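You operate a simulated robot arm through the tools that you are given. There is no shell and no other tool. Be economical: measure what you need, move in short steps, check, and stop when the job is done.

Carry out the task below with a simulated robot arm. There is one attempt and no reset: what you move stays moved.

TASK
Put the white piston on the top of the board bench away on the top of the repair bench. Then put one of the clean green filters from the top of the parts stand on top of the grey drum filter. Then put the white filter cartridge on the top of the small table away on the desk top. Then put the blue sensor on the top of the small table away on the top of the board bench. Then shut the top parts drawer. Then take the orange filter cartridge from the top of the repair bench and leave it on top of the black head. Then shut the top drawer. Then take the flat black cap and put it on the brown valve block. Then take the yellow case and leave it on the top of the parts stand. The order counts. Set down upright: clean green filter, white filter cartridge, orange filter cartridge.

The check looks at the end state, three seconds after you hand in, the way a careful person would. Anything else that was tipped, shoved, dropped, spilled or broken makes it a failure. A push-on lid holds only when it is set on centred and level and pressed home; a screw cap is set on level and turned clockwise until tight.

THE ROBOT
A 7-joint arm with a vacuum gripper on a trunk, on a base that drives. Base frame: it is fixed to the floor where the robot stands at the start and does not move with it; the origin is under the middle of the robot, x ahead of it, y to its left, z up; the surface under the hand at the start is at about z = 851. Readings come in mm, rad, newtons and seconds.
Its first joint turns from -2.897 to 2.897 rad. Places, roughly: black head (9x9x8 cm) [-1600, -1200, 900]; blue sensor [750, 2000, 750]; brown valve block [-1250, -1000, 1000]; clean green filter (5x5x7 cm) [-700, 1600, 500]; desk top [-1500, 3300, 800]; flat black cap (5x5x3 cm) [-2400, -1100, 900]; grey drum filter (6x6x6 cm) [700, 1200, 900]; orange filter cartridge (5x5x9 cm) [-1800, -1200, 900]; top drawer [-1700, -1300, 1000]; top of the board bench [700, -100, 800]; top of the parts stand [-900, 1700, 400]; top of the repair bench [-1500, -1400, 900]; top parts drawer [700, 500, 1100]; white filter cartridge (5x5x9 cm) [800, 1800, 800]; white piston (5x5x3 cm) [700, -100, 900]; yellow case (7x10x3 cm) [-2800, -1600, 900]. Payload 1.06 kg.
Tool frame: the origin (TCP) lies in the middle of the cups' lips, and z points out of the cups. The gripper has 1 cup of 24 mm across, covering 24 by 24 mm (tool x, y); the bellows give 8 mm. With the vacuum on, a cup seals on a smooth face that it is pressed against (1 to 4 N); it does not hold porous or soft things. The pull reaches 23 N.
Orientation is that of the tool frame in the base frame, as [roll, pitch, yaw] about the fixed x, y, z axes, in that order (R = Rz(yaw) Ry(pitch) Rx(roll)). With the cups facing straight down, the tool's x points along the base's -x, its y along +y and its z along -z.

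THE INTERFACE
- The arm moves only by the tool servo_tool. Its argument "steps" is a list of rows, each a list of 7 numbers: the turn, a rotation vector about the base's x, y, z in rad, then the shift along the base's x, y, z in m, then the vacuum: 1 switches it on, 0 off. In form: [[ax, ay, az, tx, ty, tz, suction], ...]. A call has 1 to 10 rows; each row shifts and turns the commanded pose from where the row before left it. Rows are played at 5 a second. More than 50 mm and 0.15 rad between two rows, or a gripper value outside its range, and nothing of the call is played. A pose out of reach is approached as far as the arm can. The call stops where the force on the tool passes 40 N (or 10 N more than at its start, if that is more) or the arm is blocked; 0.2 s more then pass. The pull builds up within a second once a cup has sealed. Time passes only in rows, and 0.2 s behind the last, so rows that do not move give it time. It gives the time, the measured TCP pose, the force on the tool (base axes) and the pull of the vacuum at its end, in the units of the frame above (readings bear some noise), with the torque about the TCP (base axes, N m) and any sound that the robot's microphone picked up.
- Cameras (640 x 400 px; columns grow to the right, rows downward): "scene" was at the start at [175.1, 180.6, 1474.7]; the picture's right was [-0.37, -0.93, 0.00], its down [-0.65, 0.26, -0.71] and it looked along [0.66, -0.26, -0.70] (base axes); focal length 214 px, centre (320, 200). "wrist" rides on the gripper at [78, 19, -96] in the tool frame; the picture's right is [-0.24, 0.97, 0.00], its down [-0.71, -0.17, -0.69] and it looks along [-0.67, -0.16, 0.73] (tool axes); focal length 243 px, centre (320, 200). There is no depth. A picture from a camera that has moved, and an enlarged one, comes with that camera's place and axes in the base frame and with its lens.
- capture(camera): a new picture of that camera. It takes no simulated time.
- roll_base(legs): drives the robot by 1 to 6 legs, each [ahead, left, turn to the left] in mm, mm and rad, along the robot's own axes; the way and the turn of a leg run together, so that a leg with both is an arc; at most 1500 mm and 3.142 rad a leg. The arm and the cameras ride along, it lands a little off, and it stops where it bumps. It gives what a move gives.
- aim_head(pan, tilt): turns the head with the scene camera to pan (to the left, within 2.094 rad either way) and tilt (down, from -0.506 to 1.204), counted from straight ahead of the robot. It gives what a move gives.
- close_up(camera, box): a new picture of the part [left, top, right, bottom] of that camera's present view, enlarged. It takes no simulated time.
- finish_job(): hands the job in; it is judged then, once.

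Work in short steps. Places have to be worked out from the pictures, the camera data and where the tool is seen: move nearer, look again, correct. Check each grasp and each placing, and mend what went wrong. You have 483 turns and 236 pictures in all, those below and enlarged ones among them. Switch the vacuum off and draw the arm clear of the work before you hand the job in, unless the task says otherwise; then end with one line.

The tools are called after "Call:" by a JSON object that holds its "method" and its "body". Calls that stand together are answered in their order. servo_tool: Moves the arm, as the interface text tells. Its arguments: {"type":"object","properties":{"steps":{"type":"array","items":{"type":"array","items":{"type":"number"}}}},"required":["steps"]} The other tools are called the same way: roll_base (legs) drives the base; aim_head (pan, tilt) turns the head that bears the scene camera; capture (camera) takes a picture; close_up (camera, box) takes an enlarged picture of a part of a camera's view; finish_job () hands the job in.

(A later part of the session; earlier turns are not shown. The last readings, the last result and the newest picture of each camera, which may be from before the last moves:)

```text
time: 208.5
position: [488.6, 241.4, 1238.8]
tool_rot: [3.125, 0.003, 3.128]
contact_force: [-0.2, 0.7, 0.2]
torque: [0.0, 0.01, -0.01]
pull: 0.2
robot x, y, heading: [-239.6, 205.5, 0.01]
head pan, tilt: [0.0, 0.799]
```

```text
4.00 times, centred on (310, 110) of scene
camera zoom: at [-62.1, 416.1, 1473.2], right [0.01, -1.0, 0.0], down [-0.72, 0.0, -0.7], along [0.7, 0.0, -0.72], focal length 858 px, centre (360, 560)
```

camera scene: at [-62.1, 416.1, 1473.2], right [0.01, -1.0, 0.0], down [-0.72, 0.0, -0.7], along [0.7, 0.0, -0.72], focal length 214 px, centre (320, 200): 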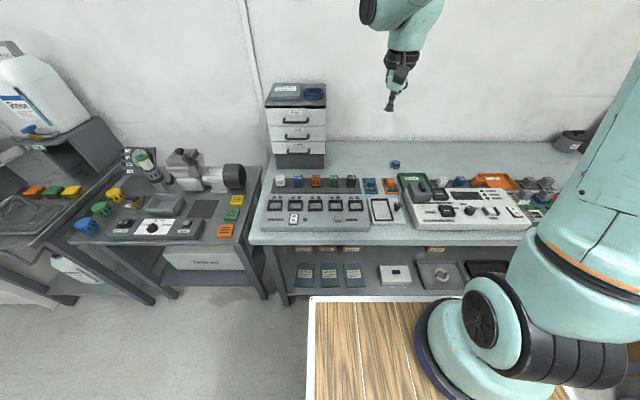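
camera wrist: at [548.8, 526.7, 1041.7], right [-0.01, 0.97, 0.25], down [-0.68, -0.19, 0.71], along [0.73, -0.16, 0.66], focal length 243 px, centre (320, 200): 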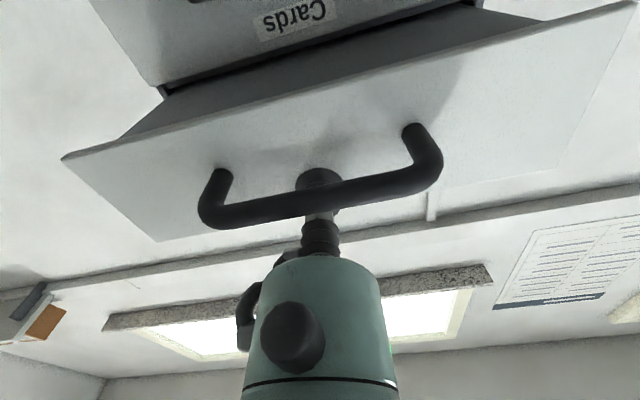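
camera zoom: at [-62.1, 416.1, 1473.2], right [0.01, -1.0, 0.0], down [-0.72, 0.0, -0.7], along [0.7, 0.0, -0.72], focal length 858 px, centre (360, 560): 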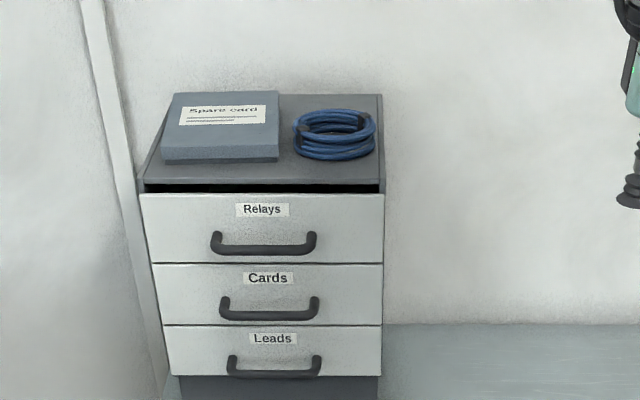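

Top parts drawer is shut flush. Now drive to the repair bench for the orange cartridge.

Call:
{"method": "servo_tool", "body": {"steps": [[0, 0, 0, -0.045, 0, 0, 0], [0, 0, 0, -0.045, 0, 0, 0], [0, 0, 0, -0.045, 0, 0, 0], [0, 0, 0, -0.03, 0, 0, 0]]}}

Call:
{"method": "roll_base", "body": {"legs": [[-510, -200, 0], [0, 0, -1.579], [0, -930, 0], [440, 0, 0]]}}

Call:
{"method": "capture", "body": {"camera": "scene"}}

Call:
{"method": "capture", "body": {"camera": "wrist"}}

```text
time: 209.5
position: [322.8, 240.3, 1239.4]
tool_rot: [3.127, 0.003, 3.127]
contact_force: [-0.3, 0.4, -0.6]
torque: [0.02, 0.01, 0.01]
pull: 0.1
robot x, y, heading: [-239.9, 207.3, 0.009]
head pan, tilt: [0.0, 0.799]
```

```text
time: 220.7
position: [-1603.7, -552.3, 1239.0]
tool_rot: [3.126, 0.004, 1.458]
contact_force: [0.7, 0.1, 0.1]
torque: [-0.03, 0.0, -0.02]
pull: 0.0
robot x, y, heading: [-1583.0, 13.4, -1.669]
head pan, tilt: [0.0, 0.799]
stopped in leg 3: the robot was blocked; the commanded pose is now the measured one
```

```text
134 pictures are left
camera scene: at [-1391.7, -185.8, 1473.2], right [-1.0, 0.1, 0.0], down [0.07, 0.71, -0.7], along [-0.07, -0.69, -0.72], focal length 214 px, centre (320, 200)
```

scene: 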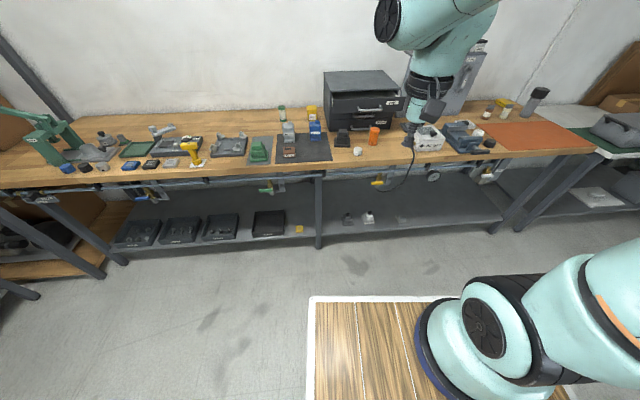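

```text
133 pictures are left
camera wrist: at [-1578.3, -476.5, 1335.0], right [0.94, -0.34, 0.02], down [-0.26, -0.68, 0.69], along [-0.22, -0.65, -0.73], focal length 243 px, centre (320, 200)
```

wrist: 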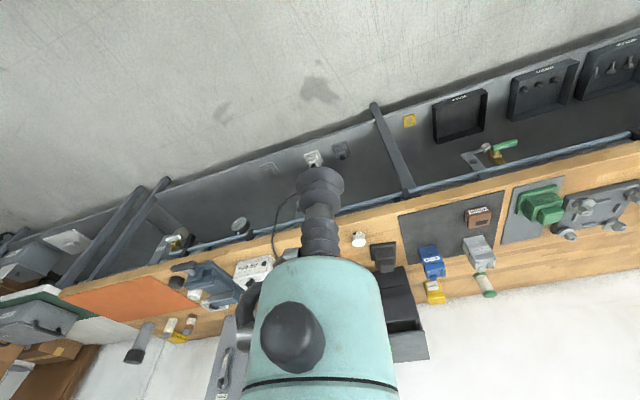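

The base bumped something behind-right. Look there before moving on.

Call:
{"method": "aim_head", "body": {"pan": -2.09, "tilt": 0.6}}

Call:
{"method": "capture", "body": {"camera": "scene"}}

```text
time: 222.7
position: [-1605.3, -551.2, 1240.5]
tool_rot: [3.127, 0.005, 1.458]
contact_force: [0.0, 0.2, 0.2]
torque: [-0.05, 0.02, -0.01]
pull: 0.0
robot x, y, heading: [-1584.3, 15.4, -1.667]
head pan, tilt: [-2.089, 0.6]
```

```text
132 pictures are left
camera scene: at [-1456.1, -54.6, 1490.1], right [0.58, 0.82, 0.0], down [0.46, -0.33, -0.83], along [-0.67, 0.48, -0.56], focal length 214 px, centre (320, 200)
```

scene: 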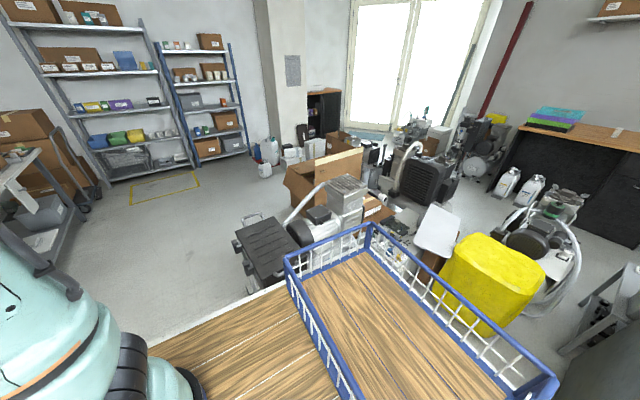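

The rear touched the compressor cart. Move straight forward off it, then straighten.

Call:
{"method": "roll_base", "body": {"legs": [[480, 0, 0], [0, 0, 0.1]]}}

Call:
{"method": "aim_head", "body": {"pan": -2.09, "tilt": 0.5}}

Call:
{"method": "capture", "body": {"camera": "scene"}}

Call:
{"method": "aim_head", "body": {"pan": 0.0, "tilt": 0.7}}

Call:
{"method": "capture", "body": {"camera": "scene"}}

Call:
{"method": "capture", "body": {"camera": "wrist"}}

```text
time: 226.1
position: [-1591.0, -1033.3, 1239.8]
tool_rot: [3.127, 0.005, 1.561]
contact_force: [-0.4, -0.3, 0.1]
torque: [0.01, 0.01, -0.03]
pull: 0.0
robot x, y, heading: [-1631.5, -466.1, -1.562]
head pan, tilt: [-2.089, 0.6]
```

```text
time: 226.8
position: [-1592.1, -1031.8, 1239.8]
tool_rot: [3.126, 0.005, 1.559]
contact_force: [0.6, 0.0, 0.8]
torque: [-0.01, 0.04, 0.02]
pull: 0.0
robot x, y, heading: [-1624.6, -467.1, -1.561]
head pan, tilt: [-2.089, 0.499]
```

```text
131 pictures are left
camera scene: at [-1497.9, -521.5, 1499.2], right [0.49, 0.87, 0.0], down [0.42, -0.23, -0.88], along [-0.77, 0.43, -0.48], focal length 214 px, centre (320, 200)
```

scene: 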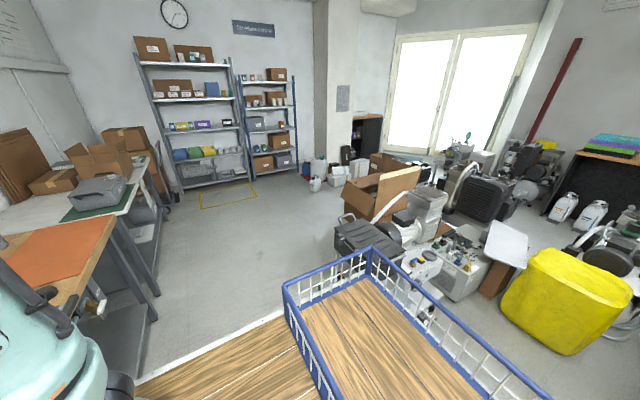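

```text
time: 228.8
position: [-1591.2, -1032.6, 1239.9]
tool_rot: [3.126, 0.005, 1.561]
contact_force: [-0.8, -0.4, -0.8]
torque: [-0.05, 0.02, -0.01]
pull: 0.1
robot x, y, heading: [-1628.8, -468.2, -1.563]
head pan, tilt: [0.0, 0.7]
```

```text
130 pictures are left
camera scene: at [-1418.0, -651.0, 1481.5], right [-1.0, -0.01, 0.0], down [0.0, 0.64, -0.76], along [0.01, -0.76, -0.64], focal length 214 px, centre (320, 200)
```

scene: 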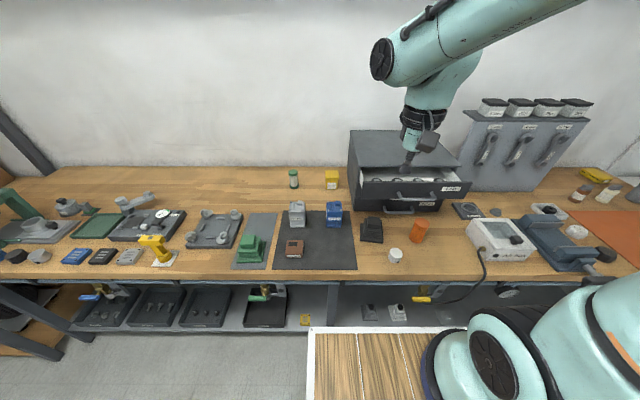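

```text
129 pictures are left
camera wrist: at [-1573.9, -955.2, 1334.9], right [0.97, -0.25, 0.02], down [-0.19, -0.7, 0.69], along [-0.16, -0.67, -0.73], focal length 243 px, centre (320, 200)
```

wrist: 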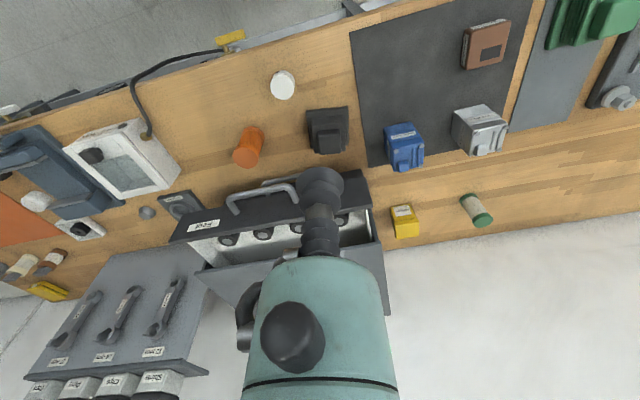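

Tool has a 0.9° tilt; I'll correct it, and turn the tool so its camera points along +x (left), keeping it clear of the open drawer, while moving above the orange cartridge (~(-1759,-1160)).

Call:
{"method": "servo_tool", "body": {"steps": [[0.005, 0.0156, 0, 0, 0, 0, 0], [0, 0, -0.145, -0.018, -0.013, -0.014, 0], [0, 0, -0.145, -0.018, -0.013, -0.014, 0], [0, 0, -0.145, -0.018, -0.013, -0.014, 0], [0, 0, -0.145, -0.018, -0.013, -0.014, 0], [0, 0, -0.145, -0.018, -0.013, -0.014, 0], [0, 0, -0.145, -0.018, -0.013, -0.014, 0], [0, 0, -0.145, -0.018, -0.013, -0.014, 0], [0, 0, -0.145, -0.018, -0.013, -0.014, 0], [0, 0, -0.145, -0.018, -0.013, -0.014, 0]]}}

Call:
{"method": "servo_tool", "body": {"steps": [[0, 0, -0.145, 0, -0.005, -0.014, 0], [0, 0, -0.109, 0, -0.005, 0, 0]]}}

Call:
{"method": "capture", "body": {"camera": "wrist"}}

Call:
{"method": "capture", "body": {"camera": "scene"}}

```text
time: 231.0
position: [-1754.4, -1147.9, 1114.0]
tool_rot: [3.14, 0.002, 0.251]
contact_force: [0.7, 0.4, 0.8]
torque: [0.0, 0.01, -0.03]
pull: 0.1
robot x, y, heading: [-1625.0, -468.2, -1.567]
head pan, tilt: [0.0, 0.7]
```

```text
time: 231.6
position: [-1753.7, -1159.0, 1100.1]
tool_rot: [-3.141, -0.001, -0.002]
contact_force: [0.8, 0.6, 0.3]
torque: [-0.03, 0.01, -0.01]
pull: 0.1
robot x, y, heading: [-1625.0, -467.4, -1.559]
head pan, tilt: [0.0, 0.7]
```

```text
128 pictures are left
camera wrist: at [-1675.7, -1179.3, 1195.1], right [-0.24, -0.97, 0.0], down [-0.71, 0.17, 0.68], along [-0.67, 0.16, -0.73], focal length 243 px, centre (320, 200)
```

wrist: 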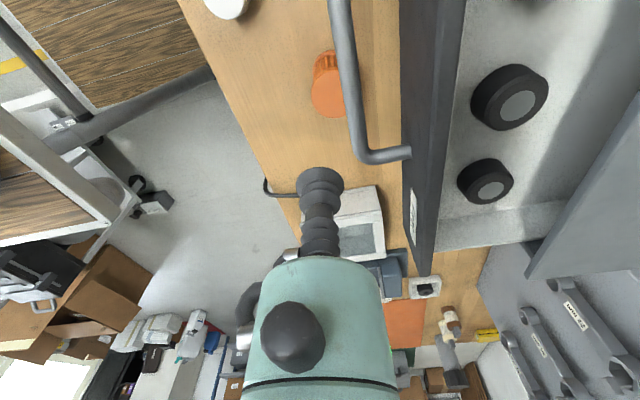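

```text
127 pictures are left
camera scene: at [-1418.1, -650.9, 1481.5], right [-1.0, -0.01, 0.0], down [0.0, 0.64, -0.76], along [0.01, -0.76, -0.64], focal length 214 px, centre (320, 200)
```

scene: 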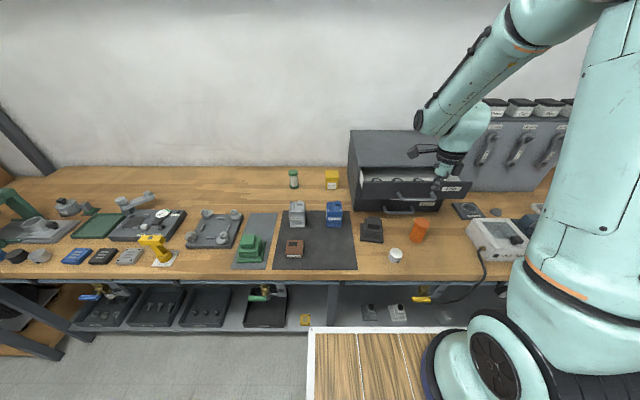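

The open drawer's handle seems to overhang the orange cartridge. I need accurate measurements; zoom both views.

Call:
{"method": "close_up", "body": {"camera": "scene", "box": [350, 165, 478, 245]}}

Call:
{"method": "close_up", "body": {"camera": "wrist", "box": [240, 20, 432, 140]}}

```text
5.00 times, centred on (414, 205) of scene
camera zoom: at [-1418.1, -650.9, 1481.5], right [-1.0, -0.01, 0.0], down [0.0, 0.64, -0.76], along [0.01, -0.76, -0.64], focal length 1072 px, centre (-150, 175)
```

zoom: 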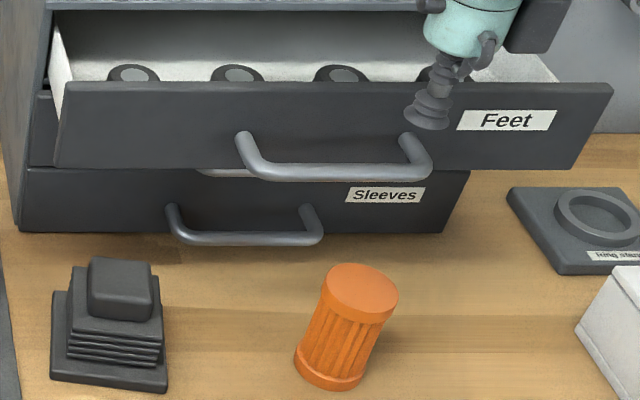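

```text
3.33 times, centred on (336, 80) of wrist
camera zoom: at [-1675.7, -1179.3, 1195.1], right [-0.24, -0.97, 0.0], down [-0.71, 0.17, 0.68], along [-0.67, 0.16, -0.73], focal length 809 px, centre (267, 600)
```

zoom: 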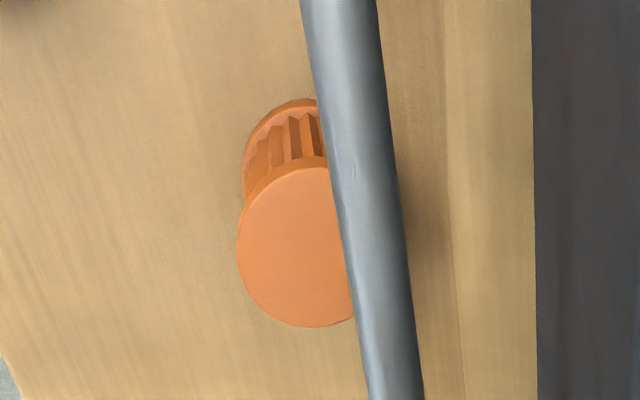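

The drawer handle (y≈-1185, z≈1037) overhangs the cartridge (top centre ≈(-1770,-1174,939)). I'll first nudge the drawer only partly in to clear it: back off, then tip the tool horizontal towards the panel (face y≈-1222, z 1006–1081).

Call:
{"method": "servo_tool", "body": {"steps": [[0, 0, 0, 0, 0.03, 0.03, 0], [0, 0, 0, 0.01, 0.04, 0, 0]]}}

Call:
{"method": "roll_base", "body": {"legs": [[-150, 0, 0]]}}

Call:
{"method": "servo_tool", "body": {"steps": [[-0.1428, 0, 0, 0.001, -0.015, -0.006, 0], [-0.1428, 0, 0, 0.001, -0.015, -0.006, 0], [-0.1428, 0, 0, 0.001, -0.015, -0.006, 0], [-0.1428, 0, 0, 0.001, -0.015, -0.006, 0], [-0.1428, 0, 0, 0.001, -0.015, -0.006, 0], [-0.1428, 0, 0, 0.001, -0.015, -0.006, 0], [-0.1428, 0, 0, 0.001, -0.015, -0.006, 0], [-0.1428, 0, 0, 0.001, -0.015, -0.006, 0], [-0.1428, 0, 0, 0.001, -0.015, -0.006, 0], [-0.1428, 0, 0, 0.001, -0.015, -0.006, 0]]}}

Call:
{"method": "servo_tool", "body": {"steps": [[-0.1428, 0, 0, 0, 0, -0.004, 0], [0, 0, 0, 0, 0, 0, 0]]}}

Call:
{"method": "capture", "body": {"camera": "wrist"}}

Call:
{"method": "capture", "body": {"camera": "scene"}}

```text
time: 232.2
position: [-1743.8, -1090.9, 1128.6]
tool_rot: [3.141, -0.001, 0.0]
contact_force: [-0.2, -0.1, -0.3]
torque: [0.04, -0.01, -0.02]
pull: 0.0
robot x, y, heading: [-1627.5, -470.7, -1.562]
head pan, tilt: [0.0, 0.7]
```

```text
time: 233.5
position: [-1744.0, -940.0, 1128.5]
tool_rot: [3.14, 0.0, 0.001]
contact_force: [0.8, 0.7, 0.1]
torque: [0.0, -0.02, -0.02]
pull: 0.1
robot x, y, heading: [-1626.3, -316.9, -1.561]
head pan, tilt: [0.0, 0.7]
```

```text
time: 235.7
position: [-1734.3, -1090.6, 1069.1]
tool_rot: [1.712, 0.001, -0.001]
contact_force: [0.9, 0.0, 0.6]
torque: [0.02, -0.02, 0.03]
pull: 0.1
robot x, y, heading: [-1632.7, -318.3, -1.56]
head pan, tilt: [0.0, 0.7]
```

```text
time: 236.3
position: [-1734.5, -1091.4, 1064.6]
tool_rot: [1.569, 0.0, -0.002]
contact_force: [-0.8, 0.0, -0.8]
torque: [0.0, 0.0, 0.03]
pull: 0.0
robot x, y, heading: [-1628.8, -317.3, -1.564]
head pan, tilt: [0.0, 0.7]
```

```text
124 pictures are left
camera wrist: at [-1657.4, -996.2, 1083.6], right [-0.23, 0.0, 0.97], down [-0.71, 0.68, -0.17], along [-0.67, -0.73, -0.16], focal length 243 px, centre (320, 200)
```

wrist: 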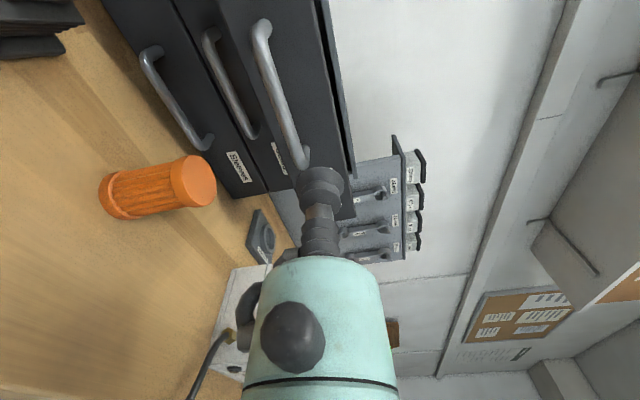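

```text
123 pictures are left
camera scene: at [-1419.1, -502.0, 1481.5], right [-1.0, -0.01, 0.0], down [0.0, 0.64, -0.76], along [0.01, -0.76, -0.64], focal length 214 px, centre (320, 200)
```

scene: 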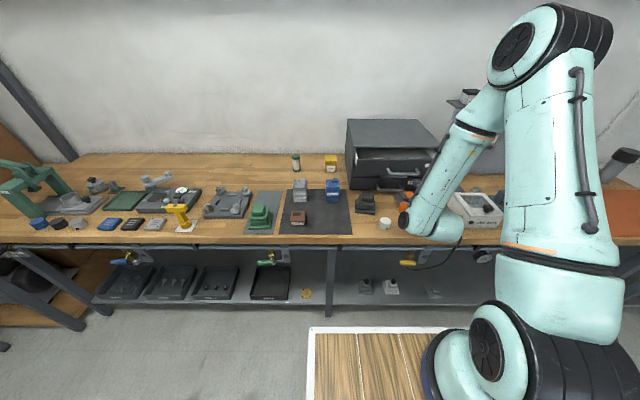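

Cup aims ~16 mm below the panel's top edge, above the handle. Advance to contact.

Call:
{"method": "servo_tool", "body": {"steps": [[0, 0, 0, 0, -0.04, 0, 0], [0, 0, 0, 0, -0.04, 0, 0], [0, 0, 0, 0, -0.03, 0, 0], [0, 0, 0, 0, -0.01, 0, 0], [0, 0, 0, 0, -0.006, 0, 0], [0, 0, 0, 0, -0.005, 0, 0]]}}

Call:
{"method": "capture", "body": {"camera": "wrist"}}

```text
time: 237.7
position: [-1735.2, -1221.4, 1064.4]
tool_rot: [1.57, -0.002, 0.0]
contact_force: [0.8, 1.0, 0.3]
torque: [0.0, 0.01, -0.01]
pull: 0.1
robot x, y, heading: [-1632.2, -316.2, -1.566]
head pan, tilt: [0.0, 0.7]
```

```text
122 pictures are left
camera wrist: at [-1657.0, -1127.1, 1083.5], right [-0.23, 0.0, 0.97], down [-0.71, 0.68, -0.17], along [-0.67, -0.73, -0.16], focal length 243 px, centre (320, 200)
```

wrist: 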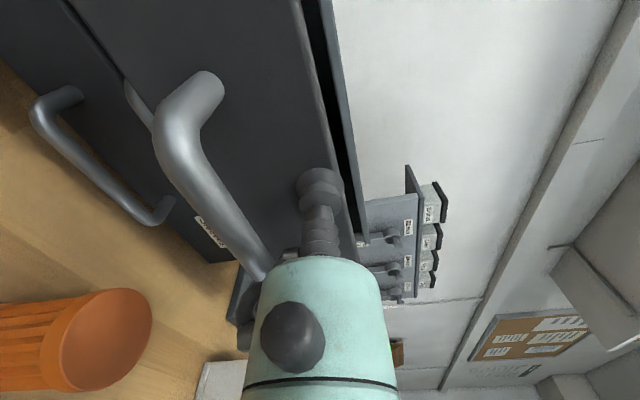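

At the panel; handle is clear of the gripper body. Push about 55 mm only.

Call:
{"method": "servo_tool", "body": {"steps": [[0, 0, 0, 0, -0.008, 0, 0], [0, 0, 0, 0, -0.008, 0, 0], [0, 0, 0, 0, -0.008, 0, 0], [0, 0, 0, 0, -0.008, 0, 0], [0, 0, 0, 0, -0.008, 0, 0], [0, 0, 0, 0, -0.008, 0, 0], [0, 0, 0, 0, -0.007, 0, 0]]}}

Call:
{"method": "capture", "body": {"camera": "wrist"}}

```text
time: 239.3
position: [-1735.1, -1276.9, 1066.0]
tool_rot: [1.571, 0.0, 0.0]
contact_force: [-0.1, 0.7, 0.5]
torque: [-0.02, 0.03, 0.01]
pull: 0.1
robot x, y, heading: [-1628.9, -320.6, -1.558]
head pan, tilt: [0.0, 0.7]
```

```text
121 pictures are left
camera wrist: at [-1657.0, -1182.3, 1084.0], right [-0.23, 0.0, 0.97], down [-0.71, 0.68, -0.17], along [-0.67, -0.73, -0.16], focal length 243 px, centre (320, 200)
```

wrist: 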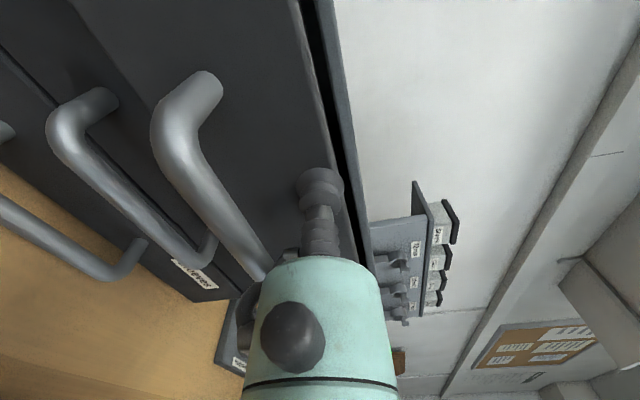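

Drawer is still ~40 mm open but the handle now clears the cartridge. Retract and bring the tool back vertical.

Call:
{"method": "servo_tool", "body": {"steps": [[0, 0, 0, 0, 0.03, 0, 0], [0, 0, 0, 0, 0.045, 0, 0], [0, 0, 0, 0, 0.045, 0, 0], [0, 0, 0, 0, 0.045, 0.01, 0], [0.1428, 0, 0, 0, 0.02, 0.01, 0], [0.1428, 0, 0, 0, 0.01, 0.01, 0], [0.1428, 0, 0, 0, 0.005, 0.01, 0], [0.1428, 0, 0, 0, 0, 0.01, 0], [0.1428, 0, 0, 0, 0, 0.01, 0], [0.1428, 0, 0, 0, 0, 0, 0]]}}

Call:
{"method": "servo_tool", "body": {"steps": [[0.1428, 0, 0, 0, 0, 0, 0], [0.1428, 0, 0, 0, 0, 0, 0], [0.1428, 0, 0, 0, 0, 0, 0], [0.1428, 0, 0, 0, 0, 0, 0], [0.1428, 0, 0, 0, 0, 0, 0]]}}

Call:
{"method": "roll_base", "body": {"legs": [[120, 0, 0]]}}

Call:
{"method": "capture", "body": {"camera": "wrist"}}

Call:
{"method": "capture", "body": {"camera": "scene"}}

```text
time: 241.5
position: [-1734.0, -1077.2, 1127.1]
tool_rot: [2.427, -0.002, 0.0]
contact_force: [-0.5, -0.5, -0.3]
torque: [0.0, -0.01, -0.02]
pull: 0.0
robot x, y, heading: [-1630.9, -319.0, -1.568]
head pan, tilt: [0.0, 0.7]
```

```text
time: 242.7
position: [-1735.0, -1076.1, 1125.3]
tool_rot: [-3.138, 0.001, -0.001]
contact_force: [0.9, -0.2, -0.9]
torque: [0.03, 0.02, 0.01]
pull: 0.2
robot x, y, heading: [-1627.3, -318.2, -1.565]
head pan, tilt: [0.0, 0.7]
```

```text
time: 244.0
position: [-1734.7, -1196.0, 1125.4]
tool_rot: [-3.14, -0.001, 0.0]
contact_force: [0.3, 0.8, 0.0]
torque: [0.03, 0.02, -0.02]
pull: 0.1
robot x, y, heading: [-1627.6, -437.6, -1.566]
head pan, tilt: [0.0, 0.7]
```

```text
120 pictures are left
camera wrist: at [-1656.7, -1216.3, 1220.7], right [-0.24, -0.97, 0.0], down [-0.71, 0.17, 0.68], along [-0.67, 0.16, -0.73], focal length 243 px, centre (320, 200)
```

wrist: 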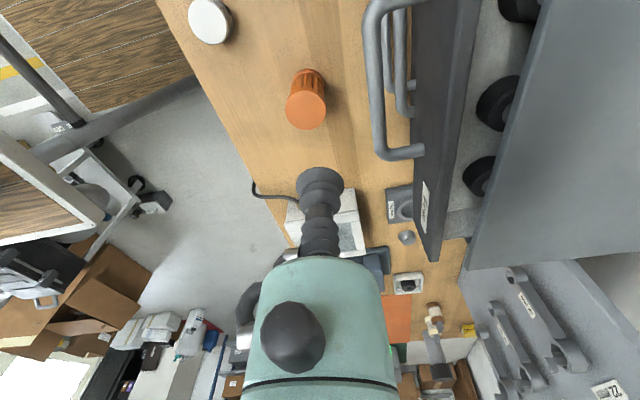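

```text
119 pictures are left
camera scene: at [-1418.3, -621.8, 1481.5], right [-1.0, -0.01, 0.0], down [0.0, 0.64, -0.76], along [0.01, -0.76, -0.64], focal length 214 px, centre (320, 200)
```

scene: 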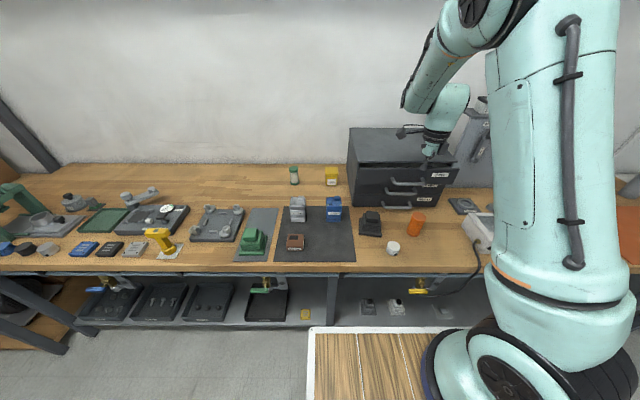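

Cartridge top at (-1770,-1173,939); handle now at y≈-1243. Move over and descend.

Call:
{"method": "servo_tool", "body": {"steps": [[0, 0, 0, -0.036, 0.023, 0, 0], [0, 0, 0, 0, 0, -0.045, 0], [0, 0, 0, 0, 0, -0.045, 0], [0, 0, 0, 0, 0, -0.045, 0], [0, 0, 0, 0, 0, -0.02, 0]]}}

Call:
{"method": "close_up", "body": {"camera": "wrist", "box": [240, 100, 400, 200]}}

Call:
{"method": "capture", "body": {"camera": "wrist"}}

```text
time: 245.2
position: [-1770.5, -1172.3, 971.9]
tool_rot: [3.14, 0.0, 0.0]
contact_force: [0.3, 0.9, 0.6]
torque: [0.0, 0.01, 0.01]
pull: 0.2
robot x, y, heading: [-1628.3, -437.8, -1.562]
head pan, tilt: [0.0, 0.7]
```

```text
4.00 times, centred on (320, 150) of wrist
camera zoom: at [-1692.6, -1192.8, 1065.7], right [-0.24, -0.97, 0.0], down [-0.71, 0.17, 0.68], along [-0.67, 0.16, -0.73], focal length 970 px, centre (320, 400)
```

zoom: 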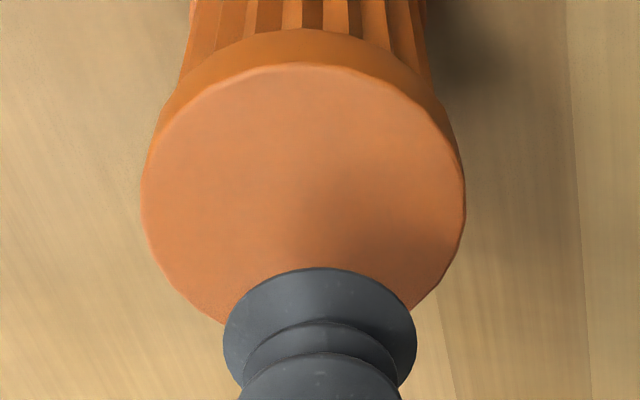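

```text
117 pictures are left
camera wrist: at [-1692.6, -1192.8, 1065.7], right [-0.24, -0.97, 0.0], down [-0.71, 0.17, 0.68], along [-0.67, 0.16, -0.73], focal length 243 px, centre (320, 200)
```

wrist: 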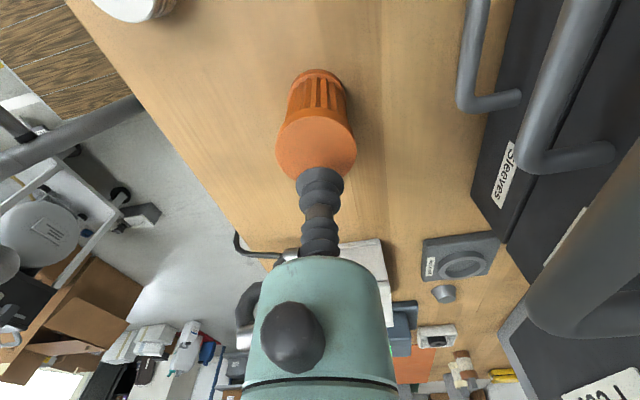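

Nearly centred; shift +2 mm in y and press with vacuum.

Call:
{"method": "servo_tool", "body": {"steps": [[0, 0, 0, 0.0005, 0.0022, -0.02, 1], [0, 0, 0, 0, 0, -0.006, 1], [0, 0, 0, 0, 0, -0.003, 1], [0, 0, 0, 0, 0, -0.002, 1], [0, 0, 0, 0, 0, 0, 1]]}}

```text
time: 246.4
position: [-1769.5, -1171.0, 939.6]
tool_rot: [3.139, 0.0, -0.001]
contact_force: [-1.6, 0.2, 13.0]
torque: [0.0, -0.01, 0.02]
pull: 23.4
robot x, y, heading: [-1627.7, -440.0, -1.559]
head pan, tilt: [0.0, 0.7]
```

Sealed. Lift and move past the head to view it from its +x side.

Call:
{"method": "servo_tool", "body": {"steps": [[0, 0, 0, 0, 0, 0.01, 1], [0, 0, 0, 0, 0, 0.03, 1], [0, 0, 0, 0, 0, 0.045, 1], [0, 0, 0, 0, 0, 0.045, 1], [0, 0, 0, 0, 0, 0.045, 1], [0, 0, 0, 0, 0, 0.045, 1], [0, 0, 0, 0.03, 0.02, 0.02, 1], [0, 0, 0, 0.045, 0.01, 0, 1], [0, 0, 0, 0.045, 0, 0, 1], [0, 0, 0, 0.045, 0, 0, 1]]}}

Call:
{"method": "servo_tool", "body": {"steps": [[0, 0, 0, 0.045, 0, 0, 1], [0, 0, 0, 0.045, 0, 0, 1], [0, 0, 0, 0.045, 0, 0, 1]]}}

Call:
{"method": "capture", "body": {"camera": "wrist"}}

Call:
{"method": "close_up", "body": {"camera": "scene", "box": [330, 190, 442, 260]}}

```text
time: 248.6
position: [-1605.6, -1139.3, 1179.1]
tool_rot: [-3.141, 0.0, -0.002]
contact_force: [-0.5, 0.2, 0.2]
torque: [0.01, -0.01, 0.03]
pull: 22.5
robot x, y, heading: [-1629.1, -435.6, -1.567]
head pan, tilt: [0.0, 0.7]
```

```text
time: 249.4
position: [-1471.3, -1139.8, 1180.8]
tool_rot: [3.141, 0.0, -0.002]
contact_force: [-0.9, 0.5, -0.3]
torque: [0.0, -0.04, 0.01]
pull: 22.9
robot x, y, heading: [-1629.2, -437.8, -1.567]
head pan, tilt: [0.0, 0.7]
```

```text
116 pictures are left
camera wrist: at [-1392.8, -1161.2, 1275.1], right [-0.24, -0.97, 0.0], down [-0.71, 0.17, 0.68], along [-0.67, 0.16, -0.73], focal length 243 px, centre (320, 200)
```

wrist: 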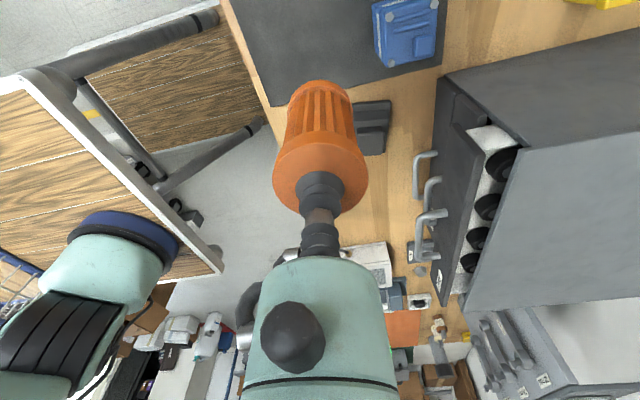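

```text
5.71 times, centred on (386, 225) of scene
camera zoom: at [-1418.8, -621.8, 1481.5], right [-1.0, -0.01, 0.0], down [0.0, 0.64, -0.76], along [0.0, -0.76, -0.64], focal length 1226 px, centre (-57, 57)
```

zoom: 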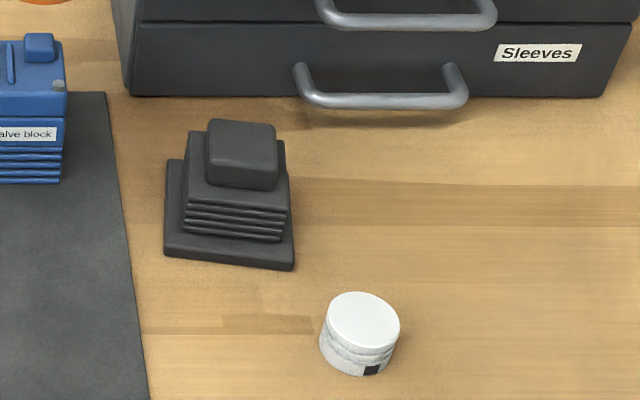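

Shift the hand +y to uncover the head.

Call:
{"method": "servo_tool", "body": {"steps": [[0, 0, 0, 0, 0.045, 0, 1], [0, 0, 0, 0, 0.045, 0, 1]]}}

Call:
{"method": "close_up", "body": {"camera": "wrist", "box": [340, 60, 500, 160]}}

```text
time: 250.0
position: [-1469.0, -1051.7, 1179.5]
tool_rot: [-3.141, -0.001, 0.001]
contact_force: [-0.4, -0.1, -1.3]
torque: [0.01, -0.03, 0.03]
pull: 22.9
robot x, y, heading: [-1627.3, -439.1, -1.562]
head pan, tilt: [0.0, 0.7]
```

```text
4.00 times, centred on (420, 110) of wrist
camera zoom: at [-1392.3, -1071.7, 1273.9], right [-0.24, -0.97, 0.0], down [-0.71, 0.17, 0.69], along [-0.67, 0.16, -0.73], focal length 970 px, centre (-80, 560)
```

zoom: 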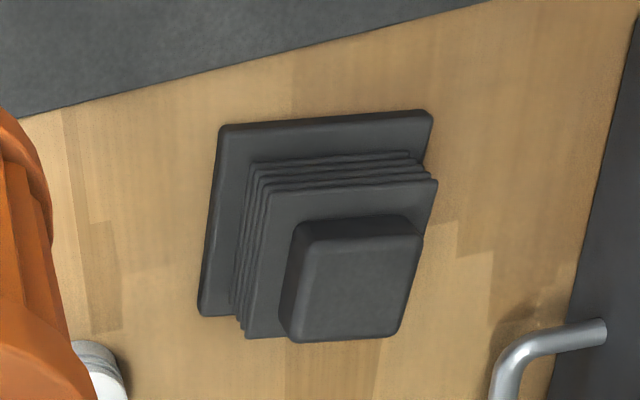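

Head's top knob (≈42×40 mm) is centred about (-1606,-1188,935). Move over it at z≈1060 and inspect.

Call:
{"method": "servo_tool", "body": {"steps": [[0, 0, 0, -0.0275, -0.0273, 0, 1], [0, 0, 0, -0.0275, -0.0273, 0, 1], [0, 0, 0, -0.0275, -0.0273, 0, 1], [0, 0, 0, -0.0275, -0.0273, 0, 1], [0, 0, 0, -0.0275, -0.0273, 0, 1], [0, 0, 0, 0, 0, -0.045, 1], [0, 0, 0, 0, 0, -0.045, 1], [0, 0, 0, 0, 0, -0.035, 1]]}}

Call:
{"method": "capture", "body": {"camera": "wrist"}}

Call:
{"method": "close_up", "body": {"camera": "scene", "box": [330, 180, 442, 250]}}

```text
time: 251.8
position: [-1607.5, -1187.8, 1053.4]
tool_rot: [3.141, -0.001, 0.0]
contact_force: [0.0, 0.3, 0.0]
torque: [-0.02, 0.01, -0.01]
pull: 22.7
robot x, y, heading: [-1629.5, -438.6, -1.568]
head pan, tilt: [0.0, 0.7]
```

```text
113 pictures are left
camera wrist: at [-1530.2, -1207.4, 1149.1], right [-0.24, -0.97, 0.0], down [-0.71, 0.17, 0.68], along [-0.67, 0.16, -0.73], focal length 243 px, centre (320, 200)
```

wrist: 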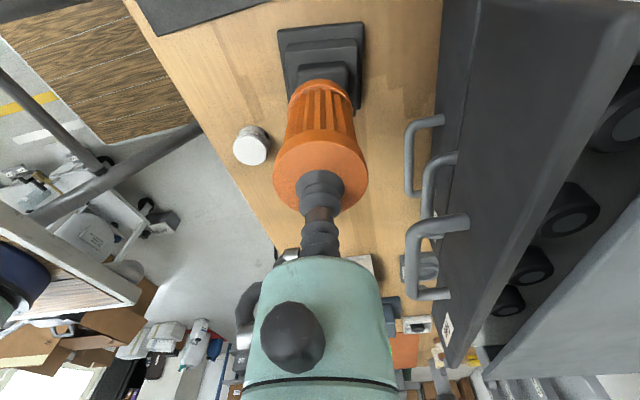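

```text
5.71 times, centred on (386, 215) of scene
camera zoom: at [-1418.5, -621.4, 1481.5], right [-1.0, -0.01, 0.0], down [0.0, 0.64, -0.77], along [0.0, -0.77, -0.64], focal length 1226 px, centre (-57, 114)
```

zoom: 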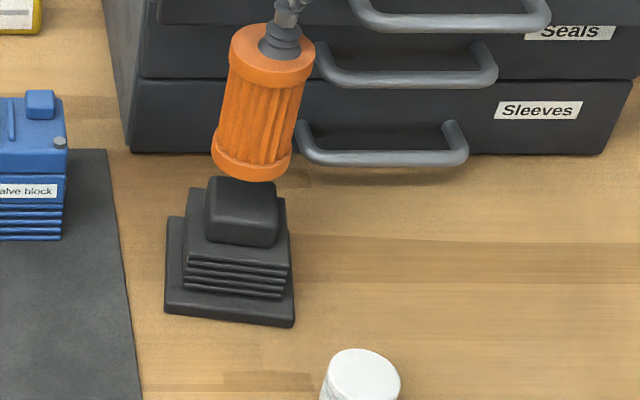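

Alignment looks good. Lower 18 mm and zoom.

Call:
{"method": "servo_tool", "body": {"steps": [[0, 0, 0, 0, 0, -0.018, 1], [0, 0, 0, 0, 0, 0, 1]]}}

Call:
{"method": "close_up", "body": {"camera": "wrist", "box": [256, 20, 384, 100]}}

Call:
{"method": "close_up", "body": {"camera": "scene", "box": [340, 185, 404, 225]}}

```text
time: 252.4
position: [-1607.1, -1187.3, 1035.7]
tool_rot: [3.141, -0.001, 0.0]
contact_force: [-0.3, 0.2, -0.8]
torque: [-0.01, 0.01, 0.0]
pull: 22.9
robot x, y, heading: [-1629.2, -438.0, -1.565]
head pan, tilt: [0.0, 0.7]
```

```text
5.00 times, centred on (320, 60) of wrist
camera zoom: at [-1529.4, -1207.3, 1131.3], right [-0.23, -0.97, 0.0], down [-0.71, 0.17, 0.68], along [-0.67, 0.16, -0.73], focal length 1213 px, centre (320, 900)
```

zoom: 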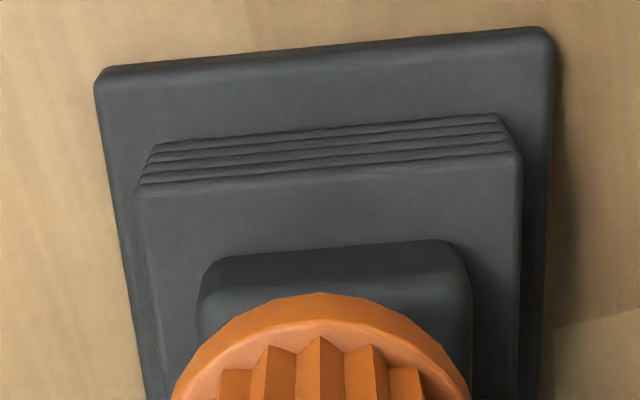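

```text
10.00 times, centred on (372, 205) of scene
camera zoom: at [-1418.3, -621.7, 1481.5], right [-1.0, -0.01, 0.0], down [0.0, 0.64, -0.76], along [0.01, -0.76, -0.64], focal length 2145 px, centre (-200, 150)
```

zoom: 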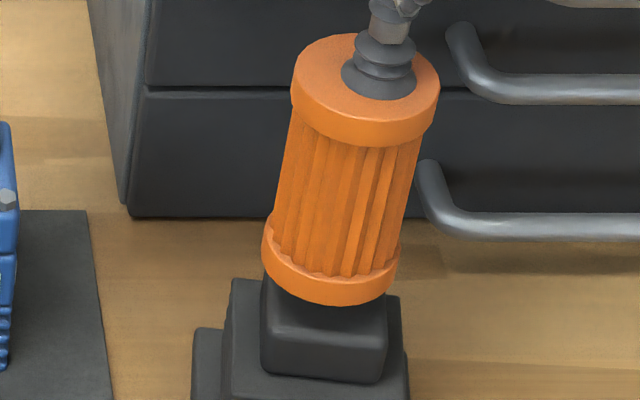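

Sideways correction of -2.4 mm in y needed; fore-aft fine. Correct and lower to contact.

Call:
{"method": "servo_tool", "body": {"steps": [[0, 0, 0, -0.0005, -0.0024, -0.006, 1], [0, 0, 0, 0, 0, -0.005, 1], [0, 0, 0, 0, 0, -0.002, 1], [0, 0, 0, 0, 0, 0, 1]]}}

Call:
{"method": "servo_tool", "body": {"steps": [[0, 0, 0, 0, 0, -0.002, 1], [0, 0, 0, 0, 0, 0, 1]]}}

Call:
{"method": "servo_tool", "body": {"steps": [[0, 0, 0, 0, 0, -0.002, 1], [0, 0, 0, 0, 0, 0, 1]]}}

Call:
{"method": "close_up", "body": {"camera": "wrist", "box": [256, 20, 384, 100]}}

```text
time: 253.4
position: [-1608.8, -1189.5, 1023.4]
tool_rot: [-3.141, -0.001, 0.001]
contact_force: [0.2, 1.0, -2.2]
torque: [0.01, 0.01, 0.01]
pull: 23.2
robot x, y, heading: [-1625.6, -440.0, -1.565]
head pan, tilt: [0.0, 0.7]
```

```text
time: 254.0
position: [-1607.7, -1190.4, 1022.6]
tool_rot: [-3.141, 0.001, 0.0]
contact_force: [-0.1, -0.3, -0.6]
torque: [0.04, -0.02, 0.0]
pull: 22.4
robot x, y, heading: [-1631.9, -438.4, -1.559]
head pan, tilt: [0.0, 0.7]
```

```text
time: 254.6
position: [-1607.9, -1189.6, 1019.8]
tool_rot: [3.14, 0.001, -0.001]
contact_force: [-0.6, -0.9, -1.2]
torque: [0.0, -0.02, -0.01]
pull: 23.1
robot x, y, heading: [-1628.1, -439.9, -1.562]
head pan, tilt: [0.0, 0.7]
```

```text
5.00 times, centred on (320, 60) of wrist
camera zoom: at [-1530.1, -1209.7, 1114.7], right [-0.24, -0.97, 0.0], down [-0.71, 0.17, 0.68], along [-0.67, 0.16, -0.73], focal length 1213 px, centre (320, 900)
```

zoom: 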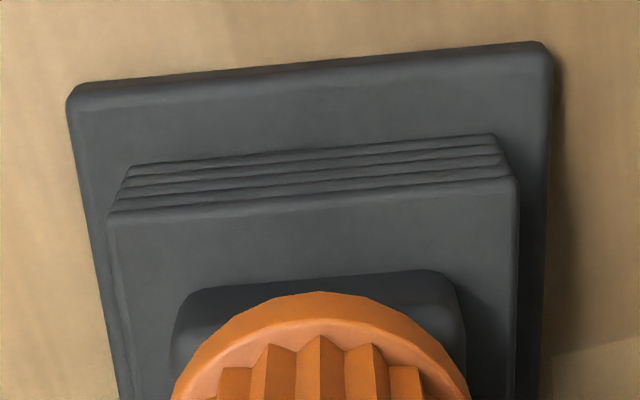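

Laterally centred. Continue down.

Call:
{"method": "servo_tool", "body": {"steps": [[0, 0, 0, 0, 0, -0.002, 1], [0, 0, 0, 0, 0, 0, 1]]}}

Call:
{"method": "servo_tool", "body": {"steps": [[0, 0, 0, 0, 0, -0.002, 1], [0, 0, 0, 0, 0, 0, 1]]}}

Call:
{"method": "servo_tool", "body": {"steps": [[0, 0, 0, 0, 0, -0.002, 1], [0, 0, 0, 0, 0, 0, 1]]}}

Call:
{"method": "close_up", "body": {"camera": "scene", "box": [340, 185, 404, 225]}}

```text
time: 255.2
position: [-1608.2, -1189.5, 1017.9]
tool_rot: [-3.14, 0.001, 0.001]
contact_force: [0.5, -0.4, -0.3]
torque: [-0.02, 0.02, -0.01]
pull: 22.9
robot x, y, heading: [-1630.6, -439.3, -1.564]
head pan, tilt: [0.0, 0.7]
```

```text
time: 255.8
position: [-1608.1, -1189.9, 1017.3]
tool_rot: [3.139, -0.002, 0.0]
contact_force: [0.2, 0.7, 10.8]
torque: [0.03, 0.04, 0.0]
pull: 23.2
robot x, y, heading: [-1629.4, -435.8, -1.567]
head pan, tilt: [0.0, 0.7]
```

```text
time: 256.4
position: [-1607.6, -1189.0, 1013.6]
tool_rot: [3.14, -0.002, -0.001]
contact_force: [-0.3, -1.3, 13.1]
torque: [-0.04, -0.03, -0.01]
pull: 23.0
robot x, y, heading: [-1627.7, -441.2, -1.563]
head pan, tilt: [0.0, 0.7]
```

```text
10.00 times, centred on (372, 205) of scene
camera zoom: at [-1418.3, -621.3, 1481.5], right [-1.0, -0.01, 0.0], down [0.0, 0.64, -0.77], along [0.01, -0.77, -0.64], focal length 2145 px, centre (-200, 150)
```

zoom: 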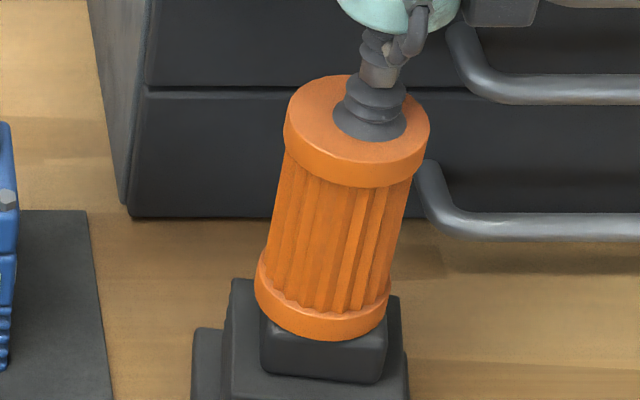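

Seated on the knob, upright and centred per both views. Ease off, release, lift.

Call:
{"method": "servo_tool", "body": {"steps": [[0, 0, 0, 0, 0, 0.002, 1], [0, 0, 0, 0, 0, 0, 0], [0, 0, 0, 0, 0, 0, 0], [0, 0, 0, 0, 0, 0, 0], [0, 0, 0, 0, 0, 0.003, 0], [0, 0, 0, 0, 0, 0.005, 0], [0, 0, 0, 0, 0, 0.03, 0], [0, 0, 0, 0, 0, 0.045, 0], [0, 0, 0, 0, 0, 0.045, 0]]}}

Call:
{"method": "close_up", "body": {"camera": "scene", "box": [330, 160, 458, 240]}}

Call:
{"method": "capture", "body": {"camera": "wrist"}}

```text
time: 258.4
position: [-1607.7, -1190.3, 1143.0]
tool_rot: [3.14, 0.001, 0.001]
contact_force: [0.3, -0.8, -0.3]
torque: [-0.01, 0.02, 0.03]
pull: 0.1
robot x, y, heading: [-1626.9, -439.7, -1.563]
head pan, tilt: [0.0, 0.7]
```

```text
5.00 times, centred on (394, 200) of scene
camera zoom: at [-1418.2, -622.1, 1481.4], right [-1.0, -0.01, 0.0], down [0.0, 0.64, -0.76], along [0.01, -0.76, -0.64], focal length 1072 px, centre (-50, 200)
```

zoom: 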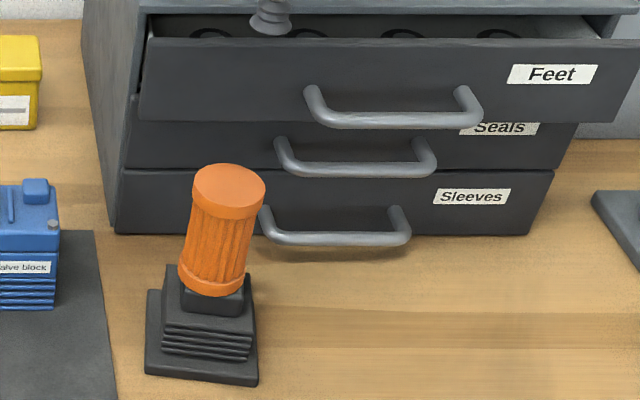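

```text
106 pictures are left
camera wrist: at [-1530.3, -1210.0, 1238.8], right [-0.24, -0.97, 0.0], down [-0.71, 0.17, 0.68], along [-0.67, 0.16, -0.73], focal length 243 px, centre (320, 200)
```

wrist: 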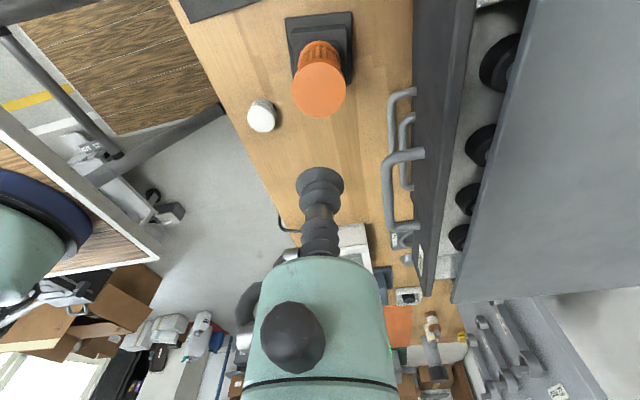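

Cartridge stands upright on the head. Now shut the drawer fully: move clear, back up, tip the tool horizontal at x≈-1760.

Call:
{"method": "servo_tool", "body": {"steps": [[0, 0, 0, -0.02, 0.03, 0.02, 0], [0, 0, 0, -0.035, 0.03, 0, 0], [0, 0, 0, -0.035, 0.03, 0, 0], [0, 0, 0, -0.035, 0.02, 0, 0], [0, 0, 0, -0.028, 0, 0, 0]]}}

Call:
{"method": "roll_base", "body": {"legs": [[-120, 0, 0]]}}

Call:
{"method": "servo_tool", "body": {"steps": [[-0.1428, 0, 0, 0, -0.015, -0.009, 0], [-0.1428, 0, 0, 0, -0.015, -0.009, 0], [-0.1428, 0, 0, 0, -0.015, -0.009, 0], [-0.1428, 0, 0, 0, -0.015, -0.009, 0], [-0.1428, 0, 0, 0, -0.015, -0.009, 0], [-0.1428, 0, 0, 0, -0.015, -0.009, 0], [-0.1428, 0, 0, 0, -0.015, -0.009, 0], [-0.1428, 0, 0, 0, -0.015, -0.009, 0], [-0.1428, 0, 0, 0, -0.015, -0.009, 0], [-0.1428, 0, 0, 0, -0.015, -0.009, 0]]}}

Call:
{"method": "servo_tool", "body": {"steps": [[-0.1428, 0, 0, 0, 0, -0.006, 0], [0, 0, 0, 0, 0, 0, 0]]}}

Call:
{"method": "capture", "body": {"camera": "wrist"}}

```text
time: 259.6
position: [-1760.3, -1081.2, 1163.3]
tool_rot: [-3.141, -0.001, 0.003]
contact_force: [-0.2, 0.2, 0.3]
torque: [-0.03, 0.01, -0.01]
pull: 0.0
robot x, y, heading: [-1628.9, -444.3, -1.563]
head pan, tilt: [0.0, 0.7]
```

```text
time: 260.8
position: [-1761.8, -959.0, 1163.8]
tool_rot: [-3.141, 0.0, 0.0]
contact_force: [0.9, 0.0, 0.1]
torque: [0.02, -0.01, 0.04]
pull: 0.1
robot x, y, heading: [-1630.5, -315.8, -1.566]
head pan, tilt: [0.0, 0.7]
```

```text
time: 263.0
position: [-1761.3, -1109.8, 1074.2]
tool_rot: [1.711, 0.0, 0.003]
contact_force: [0.4, 0.0, 0.2]
torque: [0.01, -0.01, -0.01]
pull: 0.1
robot x, y, heading: [-1626.4, -315.8, -1.564]
head pan, tilt: [0.0, 0.7]
```

```text
time: 263.6
position: [-1761.8, -1110.2, 1067.9]
tool_rot: [1.57, -0.001, 0.0]
contact_force: [0.5, -0.2, -0.2]
torque: [0.01, -0.02, 0.01]
pull: 0.0
robot x, y, heading: [-1627.3, -317.2, -1.559]
head pan, tilt: [0.0, 0.7]
```

```text
105 pictures are left
camera wrist: at [-1684.4, -1015.2, 1085.6], right [-0.24, 0.0, 0.97], down [-0.71, 0.68, -0.17], along [-0.67, -0.73, -0.16], focal length 243 px, centre (320, 200)
```

wrist: 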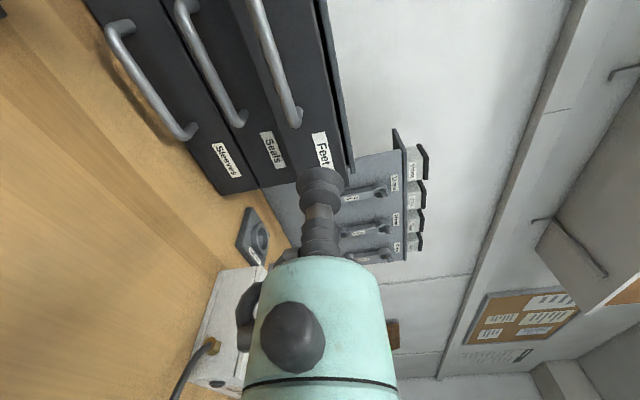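

Lower 4 mm, advance to contact and push until it stops.

Call:
{"method": "servo_tool", "body": {"steps": [[0, 0, 0, 0, -0.04, -0.004, 0], [0, 0, 0, 0, -0.04, 0, 0], [0, 0, 0, 0, -0.04, 0, 0], [0, 0, 0, 0, -0.03, 0, 0], [0, 0, 0, 0, -0.012, 0, 0], [0, 0, 0, 0, -0.008, 0, 0], [0, 0, 0, 0, -0.008, 0, 0]]}}

Call:
{"method": "servo_tool", "body": {"steps": [[0, 0, 0, 0, -0.006, 0, 0], [0, 0, 0, 0, -0.006, 0, 0], [0, 0, 0, 0, -0.005, 0, 0], [0, 0, 0, 0, -0.005, 0, 0], [0, 0, 0, 0, -0.005, 0, 0], [0, 0, 0, 0, -0.005, 0, 0], [0, 0, 0, 0, -0.005, 0, 0], [0, 0, 0, 0, -0.005, 0, 0]]}}

Call:
{"method": "capture", "body": {"camera": "wrist"}}

```text
time: 265.2
position: [-1762.4, -1287.8, 1063.3]
tool_rot: [1.571, 0.0, 0.0]
contact_force: [0.9, 0.1, 0.5]
torque: [-0.01, 0.03, 0.02]
pull: 0.1
robot x, y, heading: [-1625.4, -318.9, -1.568]
head pan, tilt: [0.0, 0.7]
```

```text
time: 266.8
position: [-1760.8, -1318.8, 1062.4]
tool_rot: [1.572, 0.0, 0.001]
contact_force: [1.0, 29.3, 9.1]
torque: [0.26, -0.01, 0.0]
pull: 0.0
robot x, y, heading: [-1627.4, -314.9, -1.565]
head pan, tilt: [0.0, 0.7]
stopped in row 8: the force on the tool passed its limit at 47 N (the readings are from after the stop); the commanded pose is now the measured one
```

```text
104 pictures are left
camera wrist: at [-1684.7, -1225.5, 1081.4], right [-0.24, 0.0, 0.97], down [-0.71, 0.69, -0.17], along [-0.67, -0.73, -0.16], focal length 243 px, centre (320, 200)
```

wrist: 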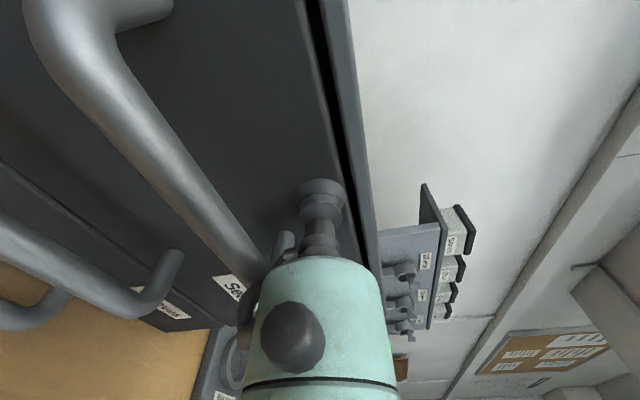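

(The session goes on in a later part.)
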